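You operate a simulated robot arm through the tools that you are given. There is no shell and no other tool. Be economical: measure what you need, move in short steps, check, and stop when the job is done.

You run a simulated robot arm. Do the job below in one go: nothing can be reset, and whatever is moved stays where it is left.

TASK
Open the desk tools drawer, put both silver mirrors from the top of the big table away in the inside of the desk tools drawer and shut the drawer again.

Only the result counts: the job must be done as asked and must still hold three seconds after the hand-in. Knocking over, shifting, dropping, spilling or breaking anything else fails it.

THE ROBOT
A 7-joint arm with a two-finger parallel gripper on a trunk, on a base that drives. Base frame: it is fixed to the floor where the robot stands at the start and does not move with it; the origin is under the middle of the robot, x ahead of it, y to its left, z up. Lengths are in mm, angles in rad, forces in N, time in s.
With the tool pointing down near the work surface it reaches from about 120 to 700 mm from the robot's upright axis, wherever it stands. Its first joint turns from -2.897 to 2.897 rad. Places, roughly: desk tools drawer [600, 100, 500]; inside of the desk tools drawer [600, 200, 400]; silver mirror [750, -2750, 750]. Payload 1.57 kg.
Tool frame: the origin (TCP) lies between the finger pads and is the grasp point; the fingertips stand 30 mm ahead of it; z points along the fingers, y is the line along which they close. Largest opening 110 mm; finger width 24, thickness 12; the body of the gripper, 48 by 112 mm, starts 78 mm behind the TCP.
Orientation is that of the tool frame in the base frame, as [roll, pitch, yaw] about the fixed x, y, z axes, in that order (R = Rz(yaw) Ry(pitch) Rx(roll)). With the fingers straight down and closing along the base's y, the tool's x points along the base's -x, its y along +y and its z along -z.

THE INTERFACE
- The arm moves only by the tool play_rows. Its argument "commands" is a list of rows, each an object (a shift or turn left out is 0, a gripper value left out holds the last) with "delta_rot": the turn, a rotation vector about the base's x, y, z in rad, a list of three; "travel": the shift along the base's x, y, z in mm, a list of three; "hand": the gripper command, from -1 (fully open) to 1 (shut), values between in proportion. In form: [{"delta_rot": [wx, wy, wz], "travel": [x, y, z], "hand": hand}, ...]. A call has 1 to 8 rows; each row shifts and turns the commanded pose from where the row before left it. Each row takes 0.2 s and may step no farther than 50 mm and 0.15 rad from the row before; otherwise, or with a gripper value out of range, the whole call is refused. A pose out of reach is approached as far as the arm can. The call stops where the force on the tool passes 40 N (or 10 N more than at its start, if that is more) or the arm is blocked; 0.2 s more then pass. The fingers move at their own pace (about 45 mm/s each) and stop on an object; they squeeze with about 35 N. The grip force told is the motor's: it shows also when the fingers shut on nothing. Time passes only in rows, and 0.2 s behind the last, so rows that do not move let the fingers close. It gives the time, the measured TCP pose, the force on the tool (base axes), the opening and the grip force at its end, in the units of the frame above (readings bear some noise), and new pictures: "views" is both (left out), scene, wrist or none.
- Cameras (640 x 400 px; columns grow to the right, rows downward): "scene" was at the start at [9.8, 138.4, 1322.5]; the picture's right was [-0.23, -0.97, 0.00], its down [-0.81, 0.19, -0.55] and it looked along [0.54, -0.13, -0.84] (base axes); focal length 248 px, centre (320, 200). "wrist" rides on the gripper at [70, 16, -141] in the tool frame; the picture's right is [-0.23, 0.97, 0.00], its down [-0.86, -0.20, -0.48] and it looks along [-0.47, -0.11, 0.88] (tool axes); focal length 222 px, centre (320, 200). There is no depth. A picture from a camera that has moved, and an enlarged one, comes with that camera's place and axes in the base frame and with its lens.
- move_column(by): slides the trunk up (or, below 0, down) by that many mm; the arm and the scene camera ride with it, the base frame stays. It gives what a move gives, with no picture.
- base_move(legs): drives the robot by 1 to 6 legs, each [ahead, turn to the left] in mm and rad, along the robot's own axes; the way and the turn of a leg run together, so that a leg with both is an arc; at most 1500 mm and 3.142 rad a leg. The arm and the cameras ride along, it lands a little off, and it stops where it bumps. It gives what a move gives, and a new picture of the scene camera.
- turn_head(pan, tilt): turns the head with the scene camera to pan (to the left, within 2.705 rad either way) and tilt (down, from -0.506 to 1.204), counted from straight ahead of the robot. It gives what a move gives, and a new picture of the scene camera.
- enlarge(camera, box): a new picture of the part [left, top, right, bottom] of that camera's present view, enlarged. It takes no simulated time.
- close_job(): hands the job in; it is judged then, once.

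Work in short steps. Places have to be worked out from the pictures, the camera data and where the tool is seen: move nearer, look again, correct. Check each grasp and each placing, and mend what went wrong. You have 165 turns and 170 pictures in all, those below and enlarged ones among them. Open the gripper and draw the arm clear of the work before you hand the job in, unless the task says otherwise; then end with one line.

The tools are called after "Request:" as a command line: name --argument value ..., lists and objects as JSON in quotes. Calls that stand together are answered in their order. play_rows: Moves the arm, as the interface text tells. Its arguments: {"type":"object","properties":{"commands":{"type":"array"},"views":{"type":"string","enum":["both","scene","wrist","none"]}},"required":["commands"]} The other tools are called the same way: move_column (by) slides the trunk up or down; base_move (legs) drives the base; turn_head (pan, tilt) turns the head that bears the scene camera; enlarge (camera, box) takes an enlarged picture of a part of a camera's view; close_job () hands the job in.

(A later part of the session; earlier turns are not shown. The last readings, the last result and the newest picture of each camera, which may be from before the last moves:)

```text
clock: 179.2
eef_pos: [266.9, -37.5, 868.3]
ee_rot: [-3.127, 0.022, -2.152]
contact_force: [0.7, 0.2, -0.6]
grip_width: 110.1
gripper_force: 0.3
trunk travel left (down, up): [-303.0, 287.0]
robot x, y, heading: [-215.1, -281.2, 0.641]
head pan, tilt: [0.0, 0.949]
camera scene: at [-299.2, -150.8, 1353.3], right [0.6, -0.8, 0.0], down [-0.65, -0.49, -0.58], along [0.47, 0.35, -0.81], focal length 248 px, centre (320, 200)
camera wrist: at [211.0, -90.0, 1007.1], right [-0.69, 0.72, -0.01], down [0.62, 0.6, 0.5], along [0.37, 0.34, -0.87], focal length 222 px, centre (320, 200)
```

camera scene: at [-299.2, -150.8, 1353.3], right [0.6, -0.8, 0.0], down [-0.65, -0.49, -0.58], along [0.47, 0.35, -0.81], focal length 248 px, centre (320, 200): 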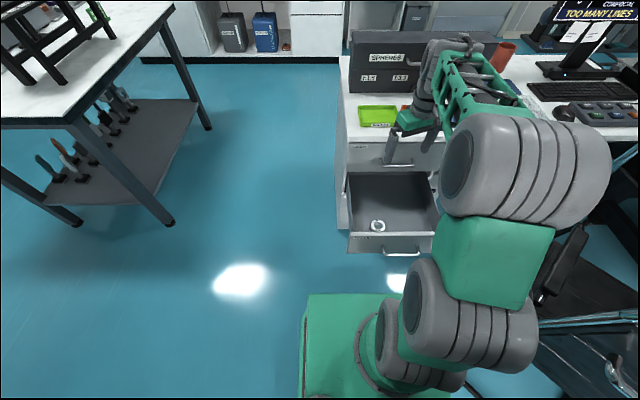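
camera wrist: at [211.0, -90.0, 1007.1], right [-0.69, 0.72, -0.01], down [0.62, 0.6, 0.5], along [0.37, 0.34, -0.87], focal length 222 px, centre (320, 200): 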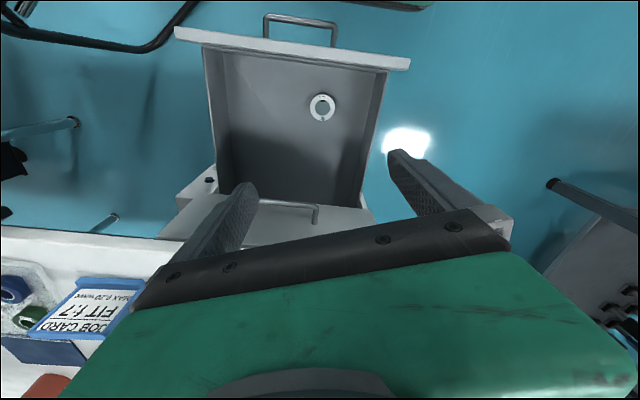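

M1 lies flat in the drawer. I straighten and retract the arm, raise the trunk, and set off for the second mirror.

Request:
play_rows --commands '[{"travel": [-44.6, -22.5, 0], "delta_rot": [-0.0096, 0.0237, 0]}, {"travel": [-44.6, -22.5, 0]}, {"travel": [-44.6, -22.5, 0]}]' --views "none"

Request:
move_column --by 100

Request:
base_move --legs '[[-1500, 0], [-740, 0], [0, -1.574]]'

Request:
turn_head --pan 0.0 --tilt 0.5

```text
clock: 180.0
eef_pos: [131.5, -104.6, 866.9]
ee_rot: [3.14, 0.0, -2.152]
contact_force: [-0.4, -0.2, -0.6]
grip_width: 109.9
gripper_force: 0.1
trunk travel left (down, up): [-303.0, 287.0]
robot x, y, heading: [-219.9, -280.7, 0.641]
head pan, tilt: [0.0, 0.949]
```

```text
clock: 181.4
eef_pos: [132.0, -104.2, 967.6]
ee_rot: [3.14, 0.001, -2.153]
contact_force: [0.4, 0.2, 0.1]
grip_width: 110.2
gripper_force: 0.0
trunk travel left (down, up): [-403.0, 187.0]
robot x, y, heading: [-221.1, -281.5, 0.647]
head pan, tilt: [0.0, 0.949]
```

```text
clock: 196.3
eef_pos: [-1898.1, -1944.4, 967.4]
ee_rot: [3.14, 0.001, 2.502]
contact_force: [-0.4, -0.3, 0.5]
grip_width: 110.1
gripper_force: 0.1
trunk travel left (down, up): [-403.0, 187.0]
robot x, y, heading: [-2054.8, -1582.9, -0.987]
head pan, tilt: [0.0, 0.949]
camera scene: at [-1915.9, -1510.7, 1453.3], right [-0.84, -0.55, 0.0], down [-0.45, 0.68, -0.58], along [0.32, -0.49, -0.81], focal length 248 px, centre (320, 200)
```

scene: 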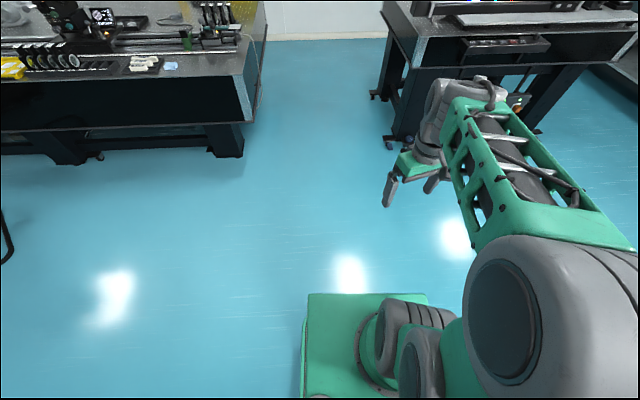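

```text
clock: 197.2
eef_pos: [-1895.9, -1944.7, 967.2]
ee_rot: [3.14, -0.001, 2.501]
contact_force: [0.0, -0.8, 0.1]
grip_width: 110.1
gripper_force: 0.0
trunk travel left (down, up): [-403.0, 187.0]
robot x, y, heading: [-2051.7, -1585.0, -0.987]
head pan, tilt: [0.0, 0.499]
camera scene: at [-1905.8, -1526.0, 1490.7], right [-0.84, -0.55, 0.0], down [-0.26, 0.4, -0.88], along [0.48, -0.73, -0.48], focal length 248 px, centre (320, 200)
```

scene: 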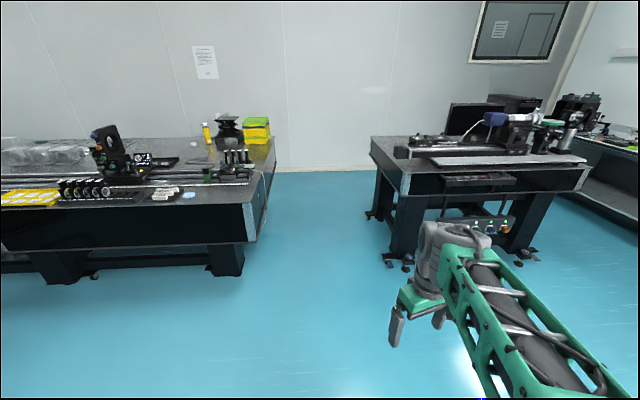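

Robot is at gap entrance with a small heading error; I correct it and drive through to behind the table.

Request:
base_move --legs '[[0, 0.06], [1500, 0], [1500, 0]]'

```text
clock: 212.0
eef_pos: [-87.8, -4308.1, 967.5]
ee_rot: [3.139, 0.001, 2.556]
contact_force: [-0.2, 0.2, 0.5]
grip_width: 110.1
gripper_force: 0.0
trunk travel left (down, up): [-403.0, 187.0]
robot x, y, heading: [-262.9, -3957.1, -0.933]
head pan, tilt: [0.0, 0.499]
camera scene: at [-121.2, -3890.4, 1490.8], right [-0.8, -0.6, 0.0], down [-0.29, 0.38, -0.88], along [0.52, -0.71, -0.48], focal length 248 px, centre (320, 200)
```

scene: 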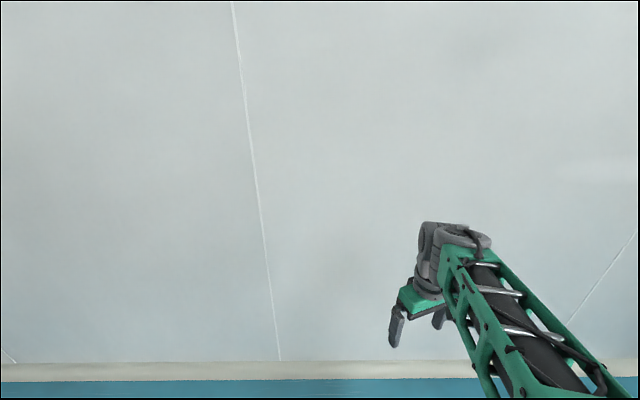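

I complete the last 105 mm and turn left along the table.

Request:
base_move --legs '[[108, 0], [0, 1.565]]'

```text
clock: 216.9
eef_pos: [154.5, -3877.7, 967.8]
ee_rot: [3.139, 0.0, -2.186]
contact_force: [0.5, 1.2, -0.5]
grip_width: 110.0
gripper_force: 0.0
trunk travel left (down, up): [-403.0, 187.0]
robot x, y, heading: [-199.5, -4044.9, 0.601]
head pan, tilt: [0.0, 0.499]
camera scene: at [-262.5, -3899.4, 1490.8], right [0.57, -0.82, 0.0], down [-0.39, -0.27, -0.88], along [0.72, 0.5, -0.48], focal length 248 px, centre (320, 200)
```

scene: 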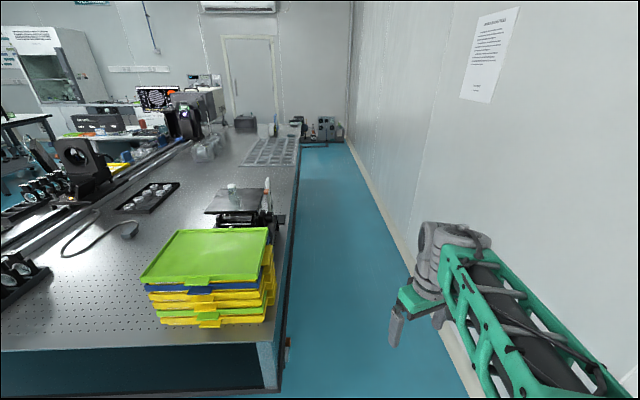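

I correct the heading by 0.037 and drive 1065 along the table.

Request:
base_move --legs '[[0, 0.037], [1065, 0]]'

Request:
turn_head --pan 0.9 --tilt 0.9

```text
clock: 222.8
eef_pos: [1002.0, -3219.3, 966.7]
ee_rot: [3.14, 0.0, -2.146]
contact_force: [0.0, 0.3, 1.0]
grip_width: 109.7
gripper_force: 0.1
trunk travel left (down, up): [-403.0, 187.0]
robot x, y, heading: [651.2, -3400.0, 0.646]
head pan, tilt: [0.0, 0.499]
camera scene: at [585.3, -3257.8, 1490.8], right [0.6, -0.8, 0.0], down [-0.38, -0.29, -0.88], along [0.7, 0.53, -0.48], focal length 248 px, centre (320, 200)
```

scene: 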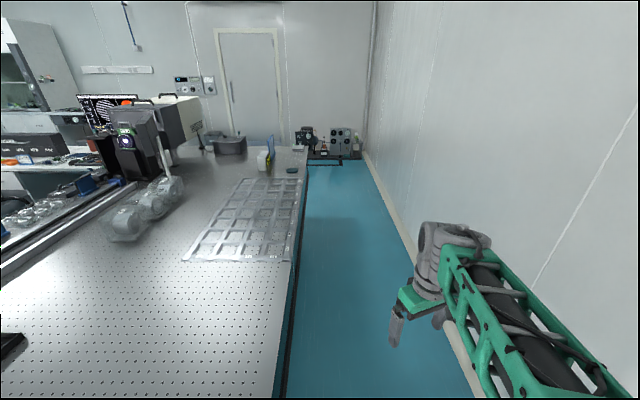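

```text
clock: 224.0
eef_pos: [1001.5, -3219.7, 967.1]
ee_rot: [3.141, -0.001, -2.145]
contact_force: [-0.2, 1.1, -0.6]
grip_width: 109.8
gripper_force: 0.1
trunk travel left (down, up): [-403.0, 187.0]
robot x, y, heading: [651.2, -3402.8, 0.645]
head pan, tilt: [0.901, 0.901]
camera scene: at [514.5, -3237.3, 1457.0], right [1.0, -0.02, 0.0], down [-0.02, -0.78, -0.62], along [0.01, 0.62, -0.78], focal length 248 px, centre (320, 200)
```

scene: 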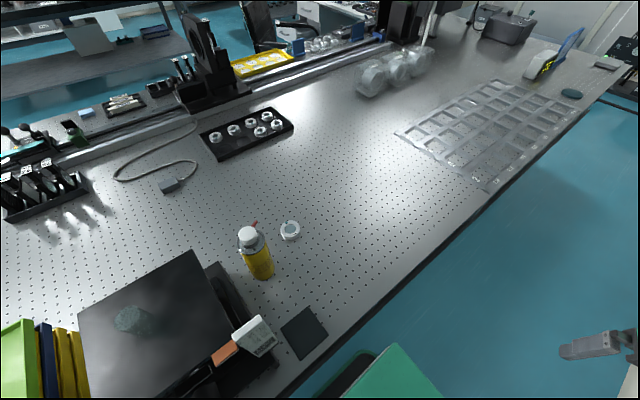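

M2 ≈ (437,-2846); the bottle stands ~150 mm from it on my side, so I'll add extra yaw for clearance. Swinging the arm left.

Request:
play_rows --commands '[{"travel": [-24.6, 41.1, 0], "delta_rot": [0, 0, 0.149]}, {"travel": [-29.4, 37.8, 0], "delta_rot": [0, 0, 0.149]}, {"travel": [-33.8, 34.1, 0], "delta_rot": [0, 0, 0.149]}, {"travel": [-37.6, 29.5, 0], "delta_rot": [0, 0, 0.149]}, {"travel": [-40.9, 24.9, 0], "delta_rot": [0, 0, 0.149]}, {"travel": [-43.7, 19.7, 0], "delta_rot": [0, 0, 0.149]}, {"travel": [-45.8, 14.2, 0], "delta_rot": [0, 0, 0.149]}, {"travel": [-47.3, 8.6, 0], "delta_rot": [0, 0, 0.149]}]' --views "none"

Request:
play_rows --commands '[{"travel": [-20, 20, 0], "delta_rot": [0, 0, 0.149]}, {"travel": [-20, 30, 0], "delta_rot": [0, 0, 0.149]}, {"travel": [-20, 30, 0], "delta_rot": [0, 0, 0.149]}, {"travel": [-20, 30, 0], "delta_rot": [0, 0, 0.149]}]' --views "both"

```text
clock: 225.8
eef_pos: [697.1, -3009.2, 967.4]
ee_rot: [3.142, 0.0, -0.95]
contact_force: [0.1, 0.8, 0.1]
grip_width: 109.9
gripper_force: 0.1
trunk travel left (down, up): [-403.0, 187.0]
robot x, y, heading: [652.8, -3404.5, 0.649]
head pan, tilt: [0.901, 0.901]
```

```text
clock: 226.8
eef_pos: [616.5, -2899.5, 966.1]
ee_rot: [3.139, 0.0, -0.354]
contact_force: [-0.2, 0.2, 0.0]
grip_width: 110.0
gripper_force: 0.0
trunk travel left (down, up): [-403.0, 187.0]
robot x, y, heading: [648.9, -3401.9, 0.647]
head pan, tilt: [0.901, 0.901]
camera scene: at [514.3, -3237.1, 1456.9], right [1.0, -0.02, 0.0], down [-0.02, -0.78, -0.62], along [0.01, 0.62, -0.78], focal length 248 px, centre (320, 200)
camera wrist: at [676.5, -2939.7, 1106.9], right [-0.55, -0.83, 0.0], down [-0.73, 0.48, 0.48], along [-0.4, 0.26, -0.88], focal length 222 px, centre (320, 200)
```

scene: 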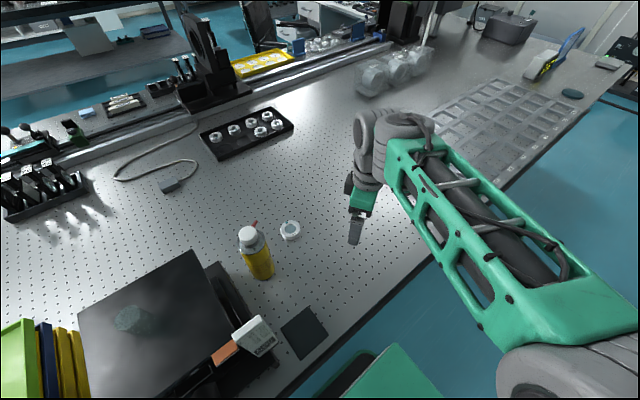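
wrist: 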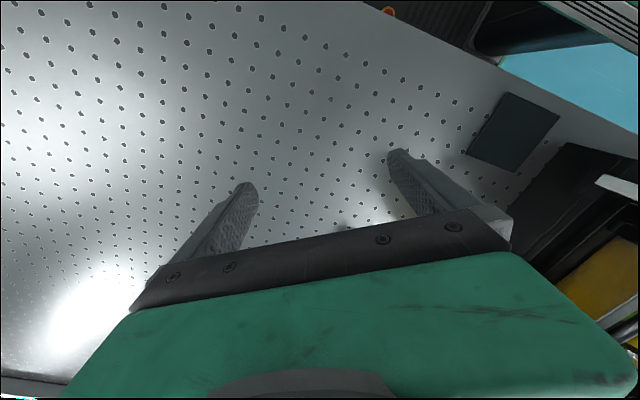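

I move over M2 from the right side, away from the bottle.

Request:
play_rows --commands '[{"travel": [-45, 14, 0], "delta_rot": [0, 0, 0.08]}, {"travel": [-45, 14, 0], "delta_rot": [0, 0, 0.08]}, {"travel": [-45, 13, 0], "delta_rot": [0, 0, 0.08]}, {"travel": [-43, 13, 0], "delta_rot": [0, 0, 0.06]}]' --views "both"

```text
clock: 227.8
eef_pos: [438.3, -2843.0, 966.0]
ee_rot: [3.138, 0.0, -0.055]
contact_force: [0.6, 0.0, 0.3]
grip_width: 109.9
gripper_force: 0.1
trunk travel left (down, up): [-403.0, 187.0]
robot x, y, heading: [654.6, -3398.4, 0.648]
head pan, tilt: [0.901, 0.901]
camera scene: at [514.2, -3237.0, 1456.9], right [1.0, -0.02, 0.0], down [-0.02, -0.78, -0.62], along [0.01, 0.62, -0.78], focal length 248 px, centre (320, 200)
camera wrist: at [506.7, -2864.2, 1107.4], right [-0.28, -0.96, 0.0], down [-0.84, 0.25, 0.48], along [-0.46, 0.13, -0.88], focal length 222 px, centre (320, 200)
```

scene: 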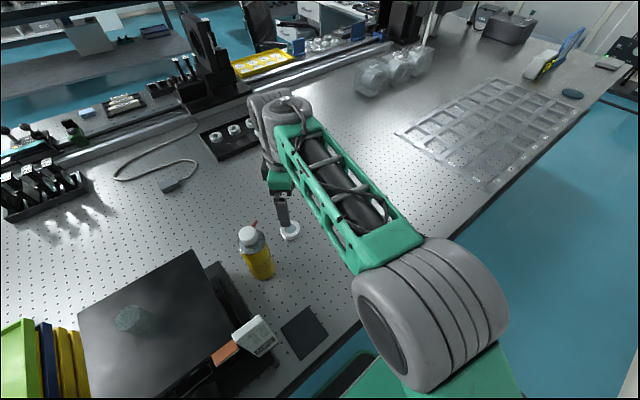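
wrist: 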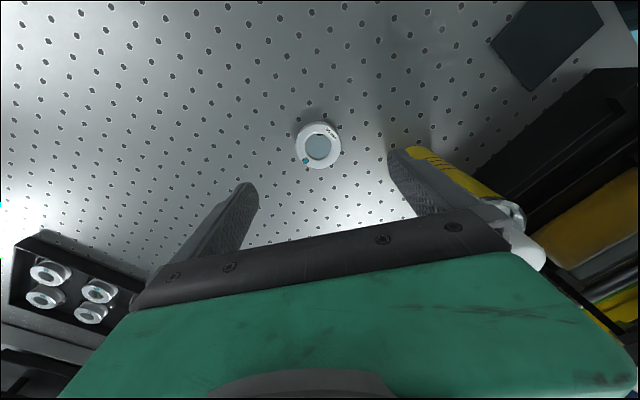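

M2 is centred within ~4 mm. I narrow the opening to ~85 mm for bottle clearance and descend 115 mm.

Request:
play_rows --commands '[{"travel": [-2.5, 4, 0], "hand": -0.55}, {"travel": [0, 0, -40]}, {"travel": [0, 0, -40]}, {"travel": [0, 0, -35]}]' --views "both"

```text
clock: 228.8
eef_pos: [436.6, -2840.8, 852.6]
ee_rot: [3.141, 0.001, -0.057]
contact_force: [0.5, -0.2, 0.5]
grip_width: 85.2
gripper_force: 0.1
trunk travel left (down, up): [-403.0, 187.0]
robot x, y, heading: [650.7, -3398.4, 0.646]
head pan, tilt: [0.901, 0.901]
camera scene: at [514.3, -3237.1, 1456.9], right [1.0, -0.02, 0.0], down [-0.02, -0.78, -0.62], along [0.01, 0.62, -0.78], focal length 248 px, centre (320, 200)
camera wrist: at [505.0, -2862.1, 993.7], right [-0.28, -0.96, 0.0], down [-0.84, 0.25, 0.48], along [-0.46, 0.13, -0.88], focal length 222 px, centre (320, 200)
```

scene: 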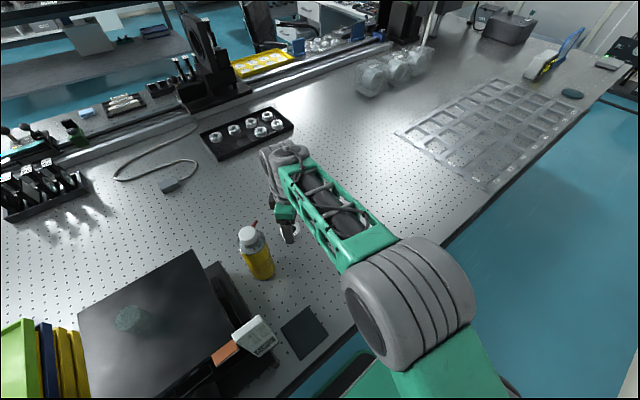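
wrist: 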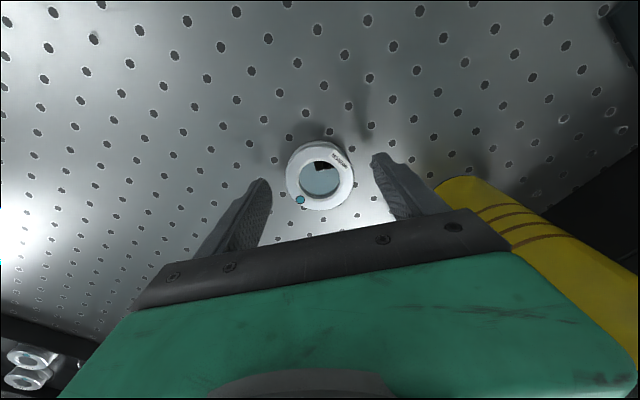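

Well centred. I descend the last 20 mm and close.

Request:
play_rows --commands '[{"travel": [0, 0, -12]}, {"travel": [0, 0, -7.5]}, {"hand": 1}, {"hand": 1}, {"hand": 1}, {"hand": 1}]' --views "wrist"

```text
clock: 230.2
eef_pos: [437.6, -2841.3, 833.3]
ee_rot: [3.138, -0.001, -0.057]
contact_force: [0.3, 0.0, 0.4]
grip_width: 57.9
gripper_force: 34.9
trunk travel left (down, up): [-403.0, 187.0]
robot x, y, heading: [652.9, -3401.3, 0.647]
head pan, tilt: [0.901, 0.901]
camera wrist: at [505.5, -2862.6, 973.6], right [-0.28, -0.96, 0.0], down [-0.84, 0.25, 0.48], along [-0.46, 0.13, -0.88], focal length 222 px, centre (320, 200)
```

wrist: 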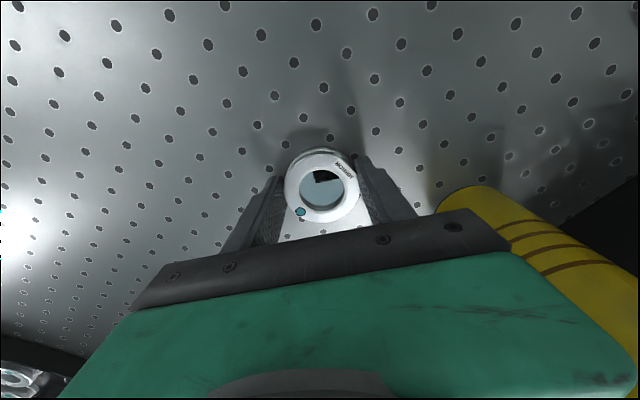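

M2 is gripped. I lift straight up 130, then retrace the path away from the bottle.

Request:
play_rows --commands '[{"travel": [0, 0, 40]}, {"travel": [0, 0, 45]}, {"travel": [0, 0, 45]}, {"travel": [43, -13, 0], "delta_rot": [0, 0, -0.06]}, {"travel": [45, -13, 0], "delta_rot": [0, 0, -0.08]}, {"travel": [45, -14, 0], "delta_rot": [0, 0, -0.08]}, {"travel": [45, -14, 0], "delta_rot": [0, 0, -0.08]}]' --views "none"

Request:
play_rows --commands '[{"travel": [20, -30, 0], "delta_rot": [0, 0, -0.149]}, {"travel": [20, -30, 0], "delta_rot": [0, 0, -0.149]}, {"travel": [20, -30, 0], "delta_rot": [0, 0, -0.149]}, {"travel": [20, -20, 0], "delta_rot": [0, 0, -0.149]}, {"travel": [47.3, -8.6, 0], "delta_rot": [0, 0, -0.149]}, {"travel": [45.8, -14.2, 0], "delta_rot": [0, 0, -0.149]}, {"travel": [43.7, -19.7, 0], "delta_rot": [0, 0, -0.149]}, {"travel": [40.9, -24.9, 0], "delta_rot": [0, 0, -0.149]}]' --views "none"

Request:
play_rows --commands '[{"travel": [37.6, -29.5, 0], "delta_rot": [0, 0, -0.149]}, {"travel": [33.8, -34.1, 0], "delta_rot": [0, 0, -0.149]}, {"travel": [29.4, -37.8, 0], "delta_rot": [0, 0, -0.149]}, {"travel": [24.6, -41.1, 0], "delta_rot": [0, 0, -0.149]}]' --views "both"

```text
clock: 231.8
eef_pos: [615.8, -2894.5, 965.3]
ee_rot: [3.139, 0.0, -0.358]
contact_force: [0.0, 0.2, 0.4]
grip_width: 57.7
gripper_force: 35.5
trunk travel left (down, up): [-403.0, 187.0]
robot x, y, heading: [652.4, -3399.7, 0.644]
head pan, tilt: [0.901, 0.901]
```

```text
clock: 233.6
eef_pos: [873.9, -3071.9, 962.4]
ee_rot: [3.14, 0.0, -1.55]
contact_force: [-0.5, -0.7, -1.1]
grip_width: 57.9
gripper_force: 34.8
trunk travel left (down, up): [-403.0, 187.0]
robot x, y, heading: [651.7, -3400.9, 0.647]
head pan, tilt: [0.901, 0.901]
```

```text
clock: 234.6
eef_pos: [997.7, -3212.9, 964.6]
ee_rot: [3.14, -0.001, -2.146]
contact_force: [-0.2, 0.0, -0.5]
grip_width: 58.0
gripper_force: 35.0
trunk travel left (down, up): [-403.0, 187.0]
robot x, y, heading: [649.6, -3400.4, 0.65]
head pan, tilt: [0.901, 0.901]
camera scene: at [514.5, -3237.2, 1456.9], right [1.0, -0.02, 0.0], down [-0.02, -0.78, -0.62], along [0.01, 0.62, -0.78], focal length 248 px, centre (320, 200)
camera wrist: at [945.7, -3264.6, 1105.5], right [-0.69, 0.72, 0.0], down [0.63, 0.61, 0.48], along [0.34, 0.33, -0.88], focal length 222 px, centre (320, 200)
```

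scene: 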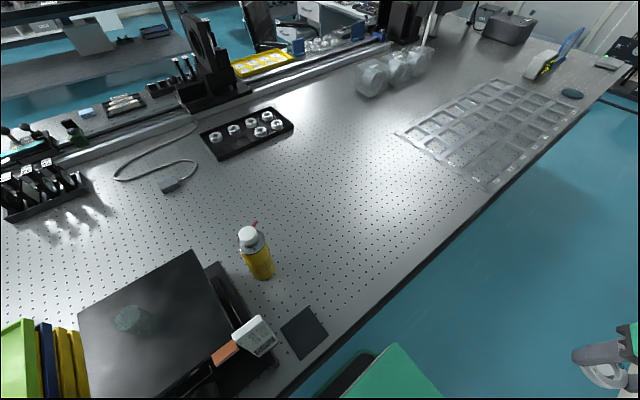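
wrist: 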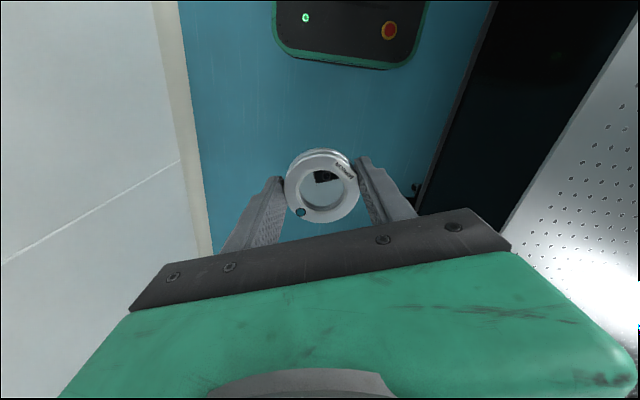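

The bottle is untouched and M2 is held. I drive back the same way.

Request:
base_move --legs '[[-1068, 0], [0, 1.56], [1500, 0], [1000, 0]]'

```text
clock: 255.7
eef_pos: [-1920.0, -1722.5, 965.8]
ee_rot: [3.14, -0.001, -0.54]
contact_force: [-0.1, -0.1, -0.4]
grip_width: 57.9
gripper_force: 34.9
trunk travel left (down, up): [-403.0, 187.0]
robot x, y, heading: [-1721.8, -2060.1, 2.252]
head pan, tilt: [0.901, 0.901]
camera scene: at [-1879.8, -2206.0, 1456.9], right [-0.01, 1.0, 0.0], down [0.78, 0.01, -0.62], along [-0.62, -0.01, -0.78], focal length 248 px, centre (320, 200)
```

scene: 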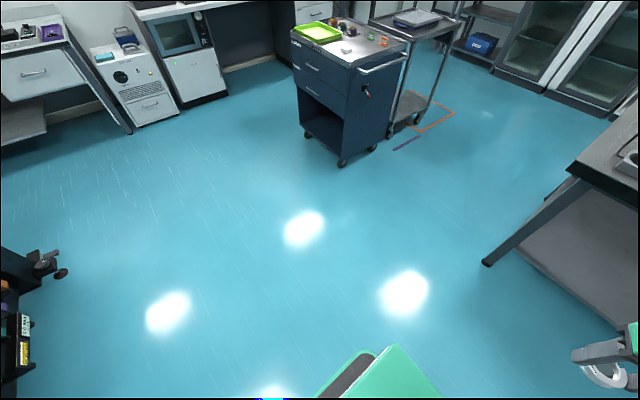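

I continue into the aisle, turn right and drive towards the drawer.

Request:
base_move --legs '[[530, 0], [0, -1.616], [1500, 0], [400, 0]]'

```text
clock: 271.9
eef_pos: [-135.7, -374.3, 964.9]
ee_rot: [3.14, 0.0, -2.179]
contact_force: [0.0, -0.3, -1.3]
grip_width: 58.0
gripper_force: 35.1
trunk travel left (down, up): [-403.0, 187.0]
robot x, y, heading: [-492.6, -553.7, 0.612]
head pan, tilt: [0.901, 0.901]
camera scene: at [-619.7, -381.5, 1456.9], right [1.0, -0.06, 0.0], down [-0.04, -0.78, -0.62], along [0.03, 0.62, -0.78], focal length 248 px, centre (320, 200)
```

scene: 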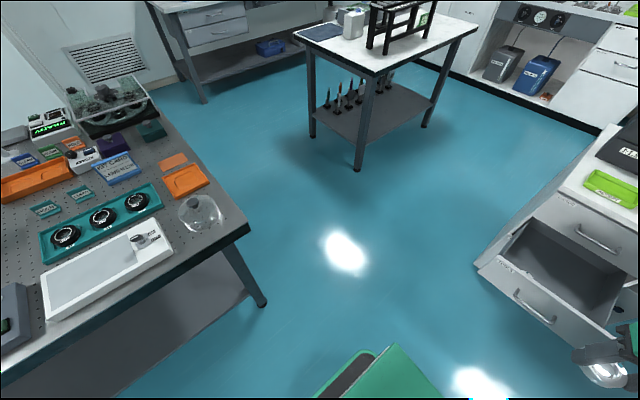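

Approaching the drawer again to the same parking place as before.

Request:
base_move --legs '[[0, 0.164], [386, 0], [0, -0.14]]'

Request:
turn_head --pan 0.0 --tilt 0.95

```text
clock: 275.6
eef_pos: [134.6, -94.5, 964.4]
ee_rot: [3.141, -0.001, -2.154]
contact_force: [-0.5, -0.2, -1.5]
grip_width: 58.0
gripper_force: 34.7
trunk travel left (down, up): [-403.0, 187.0]
robot x, y, heading: [-214.8, -277.2, 0.641]
head pan, tilt: [0.901, 0.901]
camera scene: at [-348.6, -113.6, 1456.9], right [1.0, -0.03, 0.0], down [-0.02, -0.78, -0.62], along [0.02, 0.62, -0.78], focal length 248 px, centre (320, 200)
```

scene: 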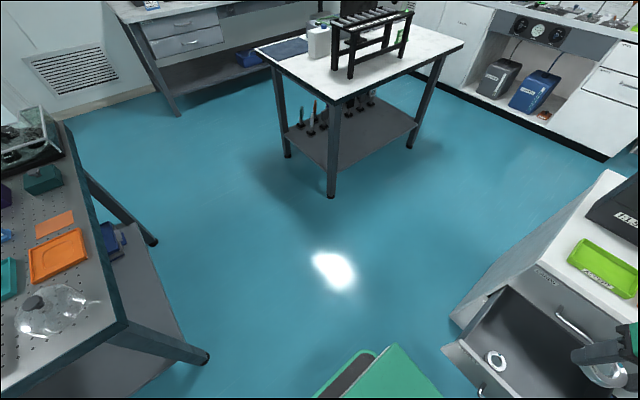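

```text
clock: 276.8
eef_pos: [135.5, -93.5, 964.8]
ee_rot: [3.139, 0.0, -2.153]
contact_force: [-0.5, -0.5, -0.9]
grip_width: 57.8
gripper_force: 34.7
trunk travel left (down, up): [-403.0, 187.0]
robot x, y, heading: [-211.6, -276.3, 0.641]
head pan, tilt: [0.0, 0.949]
camera scene: at [-292.7, -145.6, 1453.3], right [0.6, -0.8, 0.0], down [-0.65, -0.49, -0.58], along [0.47, 0.35, -0.81], focal length 248 px, centre (320, 200)
```

scene: 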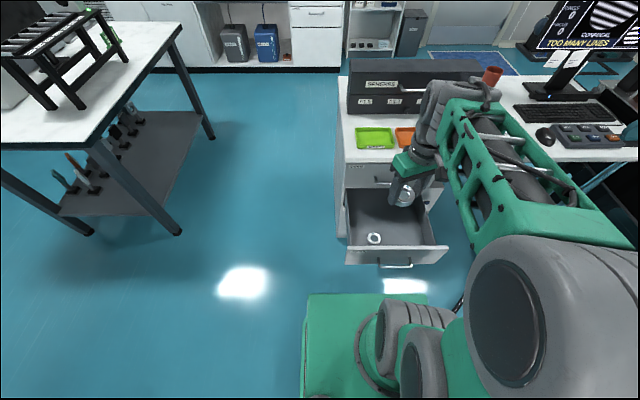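

I move above the right half of the drawer (u 205, v −305), leaving M1 on the left.

Request:
play_rows --commands '[{"travel": [42, -6, 0]}, {"travel": [42, -6, 0]}, {"travel": [42, -6, 0]}, {"travel": [42, -6, 0]}, {"travel": [42.5, -5.5, 0]}]' --views "none"

Request:
move_column --by -380

Request:
play_rows --commands '[{"travel": [0, 0, 0]}]' --views "both"

```text
clock: 278.0
eef_pos: [345.6, -126.0, 965.3]
ee_rot: [3.14, 0.001, -2.153]
contact_force: [-0.7, 0.7, -0.6]
grip_width: 58.0
gripper_force: 35.2
trunk travel left (down, up): [-403.0, 187.0]
robot x, y, heading: [-212.5, -275.8, 0.643]
head pan, tilt: [0.0, 0.949]
```

```text
clock: 281.6
eef_pos: [345.6, -124.6, 583.2]
ee_rot: [3.14, -0.001, -2.155]
contact_force: [0.2, -0.4, -0.8]
grip_width: 57.9
gripper_force: 34.6
trunk travel left (down, up): [-23.0, 567.0]
robot x, y, heading: [-213.8, -275.8, 0.643]
head pan, tilt: [0.0, 0.949]
```

```text
clock: 282.0
eef_pos: [344.3, -124.1, 585.1]
ee_rot: [3.14, 0.0, -2.152]
contact_force: [-0.5, -0.9, -1.6]
grip_width: 58.0
gripper_force: 34.4
trunk travel left (down, up): [-23.0, 567.0]
robot x, y, heading: [-212.2, -277.5, 0.645]
head pan, tilt: [0.0, 0.949]
camera scene: at [-292.6, -145.6, 1073.3], right [0.6, -0.8, 0.0], down [-0.65, -0.49, -0.58], along [0.47, 0.35, -0.81], focal length 248 px, centre (320, 200)
camera wrist: at [292.1, -175.0, 725.3], right [-0.69, 0.73, 0.0], down [0.64, 0.6, 0.48], along [0.35, 0.33, -0.88], focal length 222 px, centre (320, 200)
```

scene: 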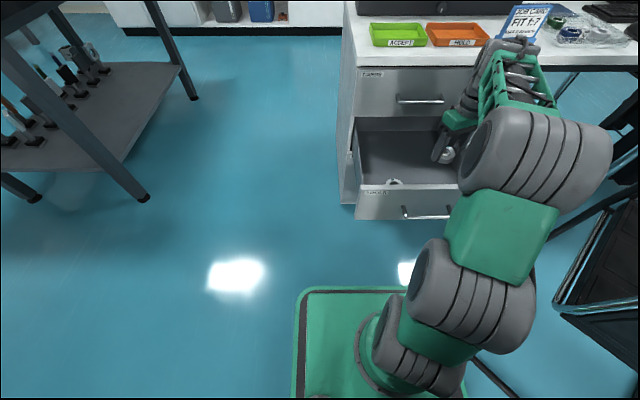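
wrist: 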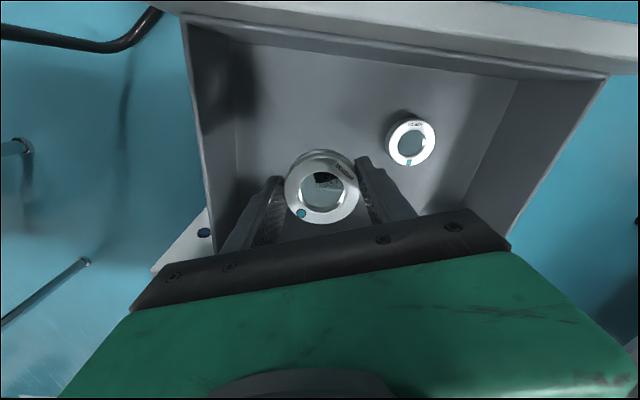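

The drop point falls on free floor beside M1. I lower.

Request:
move_column --by -22

Request:
play_rows --commands '[{"travel": [0, 0, -40]}, {"travel": [0, 0, -35]}, {"travel": [0, 0, -20]}]' --views "wrist"

```text
clock: 282.7
eef_pos: [344.3, -124.6, 562.5]
ee_rot: [3.139, 0.0, -2.153]
contact_force: [-0.3, 0.3, 0.1]
grip_width: 57.9
gripper_force: 35.1
trunk travel left (down, up): [-1.0, 589.0]
robot x, y, heading: [-212.1, -280.1, 0.637]
head pan, tilt: [0.0, 0.949]
```

```text
clock: 283.5
eef_pos: [345.8, -125.0, 466.5]
ee_rot: [3.138, -0.002, -2.153]
contact_force: [0.6, 0.2, -0.9]
grip_width: 57.9
gripper_force: 34.9
trunk travel left (down, up): [-1.0, 589.0]
robot x, y, heading: [-214.8, -272.7, 0.64]
head pan, tilt: [0.0, 0.949]
camera wrist: at [291.8, -175.2, 607.8], right [-0.69, 0.73, 0.0], down [0.64, 0.6, 0.48], along [0.35, 0.33, -0.88], focal length 222 px, centre (320, 200)
```

wrist: 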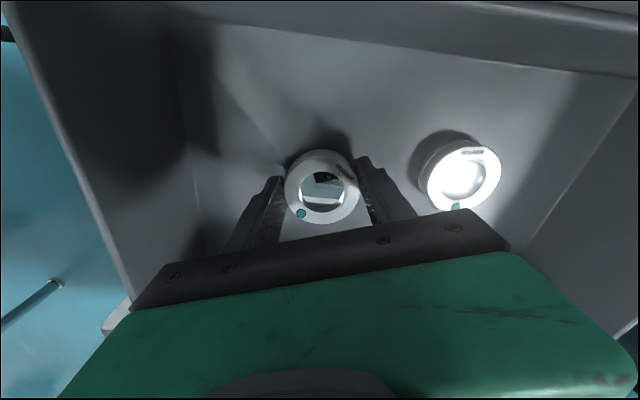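

I step down gently to the floor (expected contact near z≈451–448).

Request:
play_rows --commands '[{"travel": [0, 0, -8]}, {"travel": [0, 0, -4]}, {"travel": [0, 0, -3]}, {"travel": [0, 0, -3]}]' --views "none"

```text
clock: 284.5
eef_pos: [344.0, -123.8, 452.6]
ee_rot: [-3.14, 0.005, -2.15]
contact_force: [-3.6, 4.1, 20.1]
grip_width: 57.9
gripper_force: 34.9
trunk travel left (down, up): [-1.0, 589.0]
robot x, y, heading: [-212.7, -272.3, 0.64]
head pan, tilt: [0.0, 0.949]
```

Floor contact (20 N). I ease up slightly and open to about 85 mm, then lift out.

Request:
play_rows --commands '[{"travel": [0, 0, 3]}, {"hand": 0.1}, {"hand": -0.3}, {"hand": -0.5}, {"hand": -0.5}, {"hand": -0.5}]' --views "none"

Request:
play_rows --commands '[{"travel": [0, 0, 15]}, {"travel": [0, 0, 30]}, {"travel": [0, 0, 40]}, {"travel": [0, 0, 40]}]' --views "wrist"

Request:
move_column --by 300

Request:
play_rows --commands '[{"travel": [0, 0, 0]}]' --views "both"

```text
clock: 285.9
eef_pos: [344.0, -124.4, 452.8]
ee_rot: [3.139, -0.001, -2.153]
contact_force: [0.3, 0.5, -0.3]
grip_width: 82.6
gripper_force: 0.1
trunk travel left (down, up): [-1.0, 589.0]
robot x, y, heading: [-212.6, -278.6, 0.64]
head pan, tilt: [0.0, 0.949]
```

```text
clock: 286.9
eef_pos: [346.0, -126.4, 576.7]
ee_rot: [3.14, -0.001, -2.154]
contact_force: [0.1, 0.5, 0.0]
grip_width: 82.5
gripper_force: 0.1
trunk travel left (down, up): [-1.0, 589.0]
robot x, y, heading: [-210.6, -278.2, 0.642]
head pan, tilt: [0.0, 0.949]
camera wrist: at [292.7, -175.9, 716.6], right [-0.69, 0.73, 0.0], down [0.64, 0.6, 0.48], along [0.34, 0.33, -0.88], focal length 222 px, centre (320, 200)
```

wrist: 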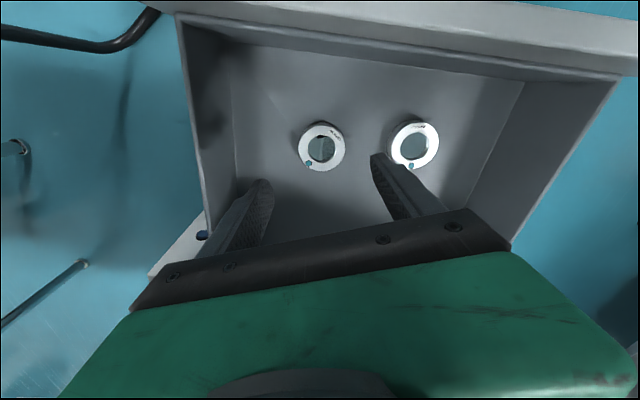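

```text
clock: 289.9
eef_pos: [345.2, -125.2, 876.3]
ee_rot: [3.139, 0.0, -2.152]
contact_force: [-0.4, 0.0, 1.1]
grip_width: 82.7
gripper_force: 0.0
trunk travel left (down, up): [-301.0, 289.0]
robot x, y, heading: [-212.7, -276.6, 0.641]
head pan, tilt: [0.0, 0.949]
```

```text
clock: 290.3
eef_pos: [345.5, -124.9, 875.9]
ee_rot: [3.141, 0.001, -2.152]
contact_force: [-0.9, -0.3, 0.4]
grip_width: 82.6
gripper_force: 0.1
trunk travel left (down, up): [-301.0, 289.0]
robot x, y, heading: [-208.5, -276.4, 0.64]
head pan, tilt: [0.0, 0.949]
camera scene: at [-292.6, -145.6, 1351.3], right [0.6, -0.8, 0.0], down [-0.65, -0.49, -0.58], along [0.47, 0.35, -0.81], focal length 248 px, centre (320, 200)
camera wrist: at [292.7, -175.9, 1016.6], right [-0.69, 0.73, 0.0], down [0.64, 0.6, 0.48], along [0.35, 0.33, -0.88], focal length 222 px, centre (320, 200)
```

scene: 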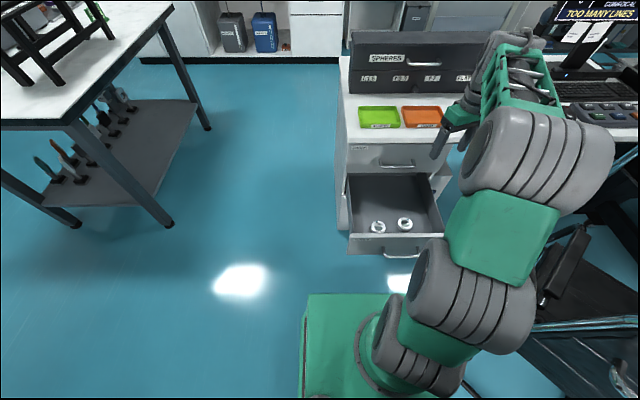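
wrist: 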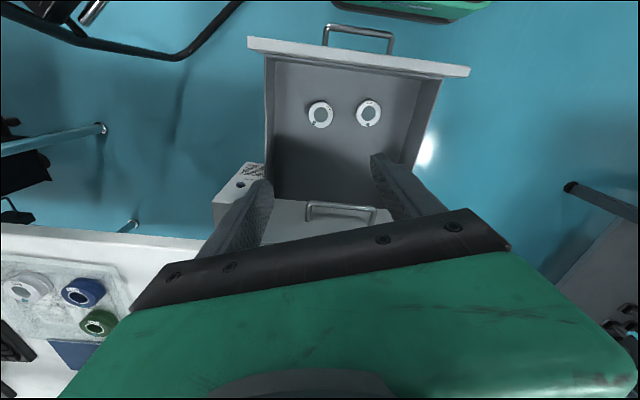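

Both mirrors lie in the drawer. I back off, then make the tool horizontal with closed fingers to push the drawer shut.

Request:
base_move --legs '[[-270, 0]]'

Request:
play_rows --commands '[{"delta_rot": [0.0856, -0.1146, 0], "travel": [-4, 8, 0], "hand": 1}, {"delta_rot": [0.0856, -0.1146, 0], "travel": [-4, 8, 0]}, {"delta_rot": [0.0856, -0.1146, 0], "travel": [-4, 8, 0]}, {"delta_rot": [0.0856, -0.1146, 0], "travel": [-4, 8, 0]}, {"delta_rot": [0.0856, -0.1146, 0], "travel": [-4, 8, 0]}, {"delta_rot": [0.0856, -0.1146, 0], "travel": [-4, 5, 0]}]' --views "none"

Request:
play_rows --commands '[{"delta_rot": [0.0856, -0.1146, 0], "travel": [0, 0, 0]}, {"delta_rot": [0.0856, -0.1146, 0], "travel": [0, 0, 0]}, {"delta_rot": [0.0856, -0.1146, 0], "travel": [0, 0, 0]}, {"delta_rot": [0.0856, -0.1146, 0], "travel": [0, 0, 0]}, {"delta_rot": [0.0856, -0.1146, 0], "travel": [0, 0, 0]}]' --views "both"

```text
clock: 292.2
eef_pos: [131.9, -287.6, 876.2]
ee_rot: [3.139, 0.001, -2.158]
contact_force: [0.3, -0.1, -0.4]
grip_width: 82.7
gripper_force: 0.1
trunk travel left (down, up): [-301.0, 289.0]
robot x, y, heading: [-429.0, -436.1, 0.635]
head pan, tilt: [0.0, 0.949]
camera scene: at [-507.0, -304.4, 1351.3], right [0.59, -0.81, 0.0], down [-0.66, -0.48, -0.58], along [0.47, 0.34, -0.81], focal length 248 px, centre (320, 200)
```

scene: 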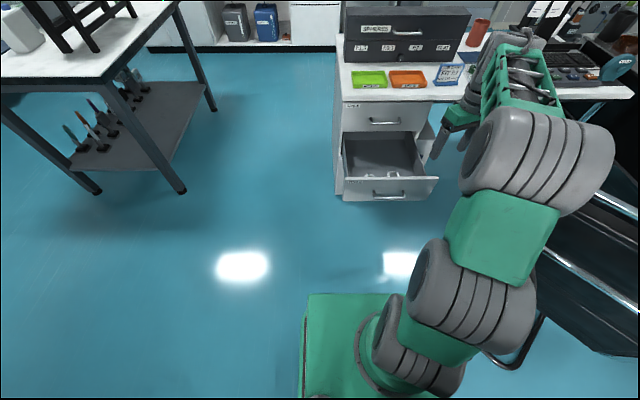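

```text
clock: 293.6
eef_pos: [107.3, -242.1, 876.2]
ee_rot: [-2.768, 0.796, -1.999]
contact_force: [0.2, -0.2, -1.3]
grip_width: 0.0
gripper_force: 21.4
trunk travel left (down, up): [-301.0, 289.0]
robot x, y, heading: [-427.5, -436.8, 0.626]
head pan, tilt: [0.0, 0.949]
```

```text
clock: 294.8
eef_pos: [107.4, -242.2, 876.3]
ee_rot: [-1.556, 1.228, -0.913]
contact_force: [0.4, 0.3, 1.5]
grip_width: 0.0
gripper_force: 21.1
trunk travel left (down, up): [-301.0, 289.0]
robot x, y, heading: [-426.6, -438.2, 0.631]
head pan, tilt: [0.0, 0.949]
camera scene: at [-507.4, -304.5, 1351.4], right [0.59, -0.81, 0.0], down [-0.65, -0.48, -0.58], along [0.47, 0.34, -0.81], focal length 248 px, centre (320, 200)
camera wrist: at [-1.9, -334.5, 803.9], right [-0.59, 0.8, -0.11], down [-0.45, -0.21, 0.87], along [0.67, 0.57, 0.48], focal length 222 px, centre (320, 200)
```

scene: 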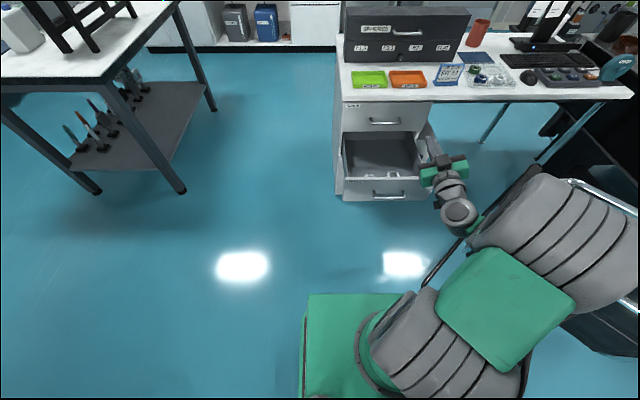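
wrist: 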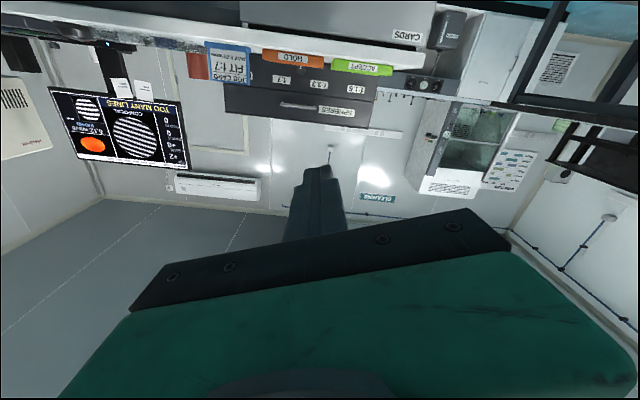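

Tool is horizontal, aimed along the drawer axis at its centre. I lower to z≈525, above the handle bar.

Request:
move_column --by -299

Request:
play_rows --commands '[{"travel": [0, 0, -26]}, {"travel": [0, 0, -26]}]' --views "both"

Request:
enlarge --camera "scene" --box '[330, 80, 490, 200]'

```text
clock: 297.8
eef_pos: [107.8, -241.9, 577.5]
ee_rot: [-1.562, 1.228, -0.921]
contact_force: [-0.2, 0.5, -0.2]
grip_width: 0.1
gripper_force: 22.0
trunk travel left (down, up): [-2.0, 588.0]
robot x, y, heading: [-426.8, -436.2, 0.639]
head pan, tilt: [0.0, 0.949]
```

```text
clock: 298.4
eef_pos: [107.5, -243.7, 525.4]
ee_rot: [-1.56, 1.226, -0.918]
contact_force: [-0.5, -0.5, 0.4]
grip_width: 0.0
gripper_force: 21.6
trunk travel left (down, up): [-2.0, 588.0]
robot x, y, heading: [-426.0, -433.2, 0.633]
head pan, tilt: [0.0, 0.949]
camera scene: at [-507.3, -304.5, 1052.4], right [0.59, -0.81, 0.0], down [-0.65, -0.48, -0.58], along [0.47, 0.34, -0.81], focal length 248 px, centre (320, 200)
camera wrist: at [-1.3, -335.8, 453.1], right [-0.59, 0.8, -0.11], down [-0.45, -0.21, 0.87], along [0.67, 0.57, 0.48], focal length 222 px, centre (320, 200)
```

scene: 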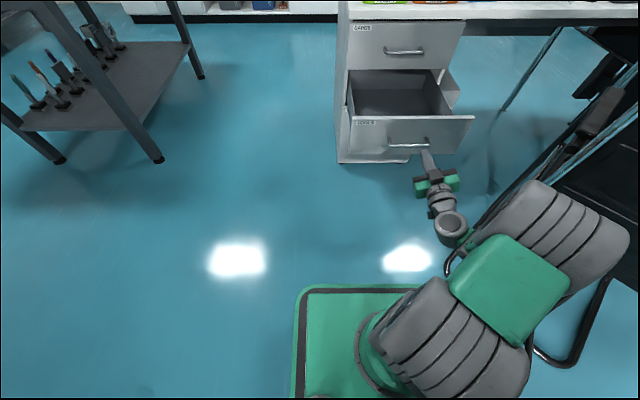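
wrist: 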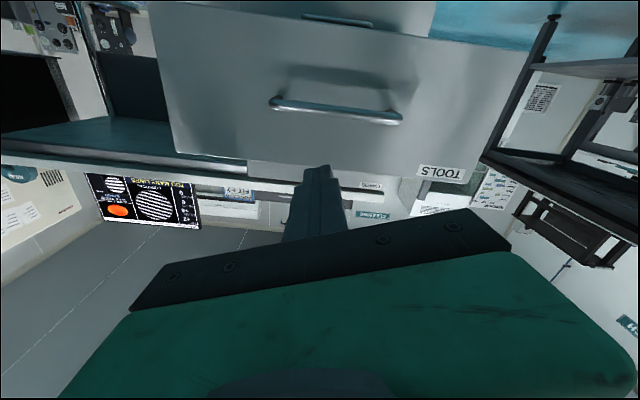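

```text
3.33 times, centred on (410, 140) of scene
camera zoom: at [-507.3, -304.5, 1052.4], right [0.59, -0.81, 0.0], down [-0.65, -0.48, -0.58], along [0.47, 0.34, -0.81], focal length 825 px, centre (20, 400)
```

zoom: 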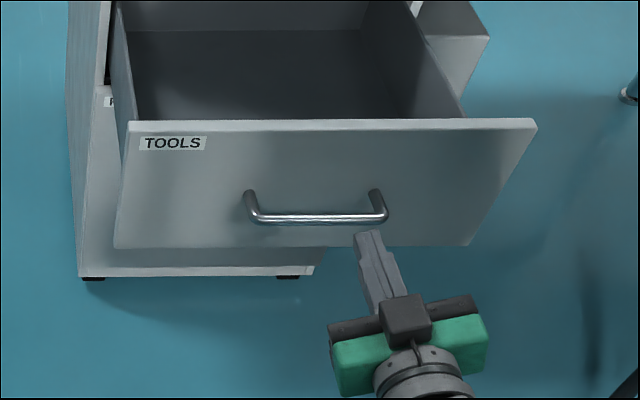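

The fingertips line up with the panel between bar and top edge. To keep the elbow away from the chair I push by extending the arm first.

Request:
play_rows --commands '[{"travel": [28.1, 20.8, 0]}, {"travel": [28.1, 20.8, 0]}, {"travel": [20, 15, 0]}, {"travel": [12, 9, 0]}, {"travel": [12, 9, 0]}, {"travel": [16, 12, 0]}]' --views "both"

```text
clock: 299.8
eef_pos: [223.9, -156.5, 524.0]
ee_rot: [-1.564, 1.229, -0.918]
contact_force: [0.9, -0.2, -0.4]
grip_width: 0.0
gripper_force: 21.4
trunk travel left (down, up): [-2.0, 588.0]
robot x, y, heading: [-429.7, -437.8, 0.639]
head pan, tilt: [0.0, 0.949]
camera scene: at [-507.2, -304.5, 1052.3], right [0.59, -0.81, 0.0], down [-0.65, -0.48, -0.58], along [0.47, 0.35, -0.81], focal length 248 px, centre (320, 200)
camera wrist: at [113.3, -248.1, 452.6], right [-0.6, 0.8, -0.11], down [-0.44, -0.21, 0.87], along [0.67, 0.57, 0.48], focal length 222 px, centre (320, 200)
```

scene: 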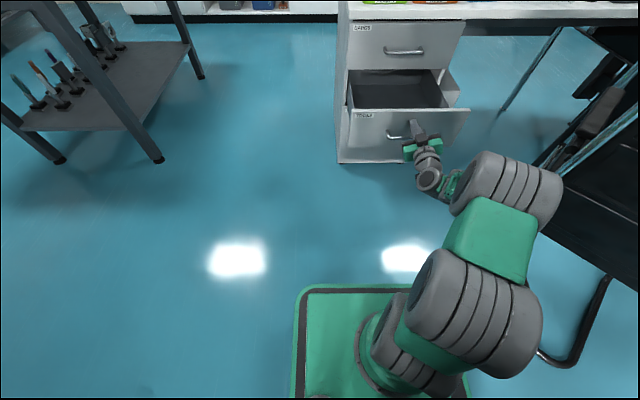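
wrist: 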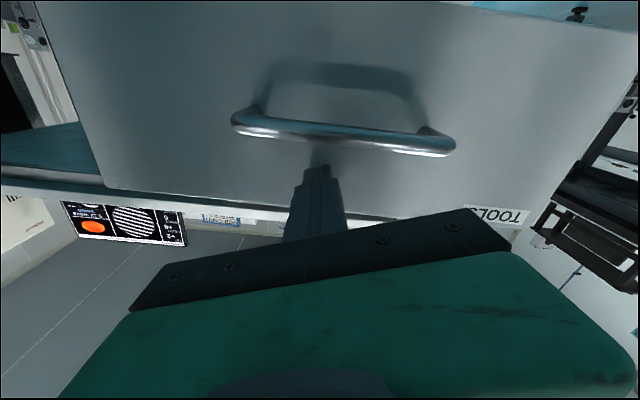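

Contact has been made and the drawer is moving freely. I keep pushing.

Request:
play_rows --commands '[{"travel": [20.1, 14.9, 0]}, {"travel": [20.1, 14.9, 0]}, {"travel": [20.1, 14.9, 0]}, {"travel": [20.1, 14.9, 0]}, {"travel": [20.1, 14.9, 0]}]' --views "scene"

```text
clock: 301.0
eef_pos: [325.8, -81.5, 526.3]
ee_rot: [-1.561, 1.23, -0.921]
contact_force: [-0.6, -1.2, -0.4]
grip_width: 0.1
gripper_force: 20.8
trunk travel left (down, up): [-2.0, 588.0]
robot x, y, heading: [-430.3, -435.7, 0.634]
head pan, tilt: [0.0, 0.949]
camera scene: at [-507.2, -304.5, 1052.3], right [0.59, -0.81, 0.0], down [-0.65, -0.48, -0.58], along [0.47, 0.34, -0.81], focal length 248 px, centre (320, 200)
```

scene: 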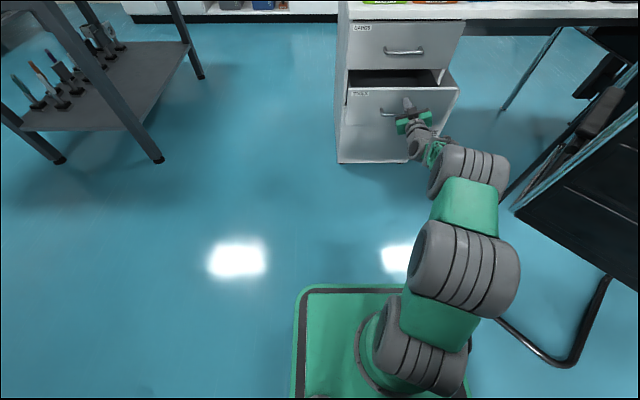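

About 150 mm remain. The elbow is now in line, so I drive the base forward 100 mm.

Request:
base_move --legs '[[105, 0]]'

Request:
play_rows --commands '[{"travel": [8, 6, 0]}]' --views "wrist"

```text
clock: 302.2
eef_pos: [409.9, -17.1, 525.5]
ee_rot: [-1.564, 1.228, -0.918]
contact_force: [1.0, 1.1, 0.7]
grip_width: 0.2
gripper_force: 21.5
trunk travel left (down, up): [-2.0, 588.0]
robot x, y, heading: [-340.1, -376.7, 0.64]
head pan, tilt: [0.0, 0.949]
camera scene: at [-422.7, -242.2, 1052.3], right [0.59, -0.8, 0.0], down [-0.65, -0.48, -0.58], along [0.47, 0.35, -0.81], focal length 248 px, centre (320, 200)
```

scene: 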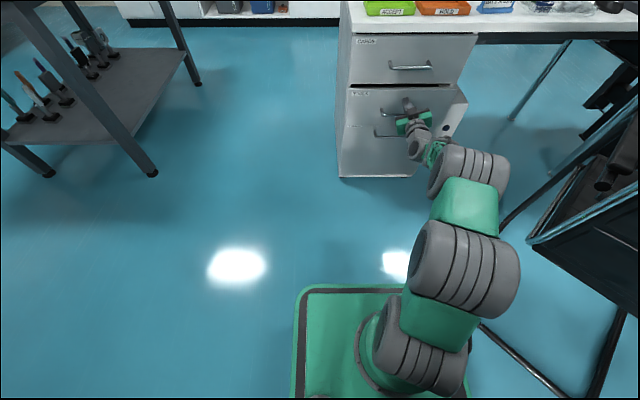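

```text
clock: 302.6
eef_pos: [414.6, -11.8, 525.7]
ee_rot: [-1.565, 1.231, -0.921]
contact_force: [-0.6, 0.6, 0.0]
grip_width: 0.3
gripper_force: 21.6
trunk travel left (down, up): [-2.0, 588.0]
robot x, y, heading: [-341.5, -374.0, 0.639]
head pan, tilt: [0.0, 0.949]
camera wrist: at [307.0, -103.3, 453.9], right [-0.6, 0.79, -0.11], down [-0.44, -0.21, 0.87], along [0.67, 0.57, 0.48], focal length 222 px, centre (320, 200)
```

wrist: 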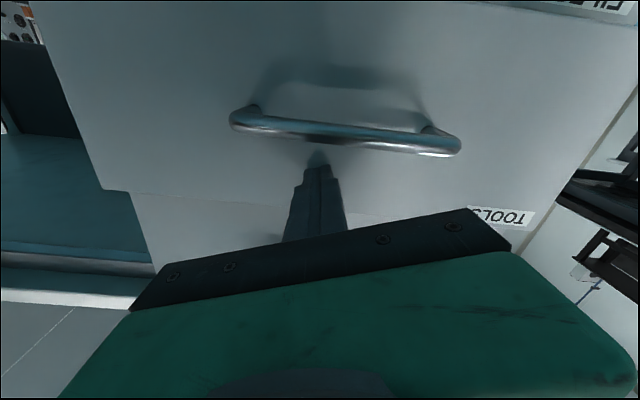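

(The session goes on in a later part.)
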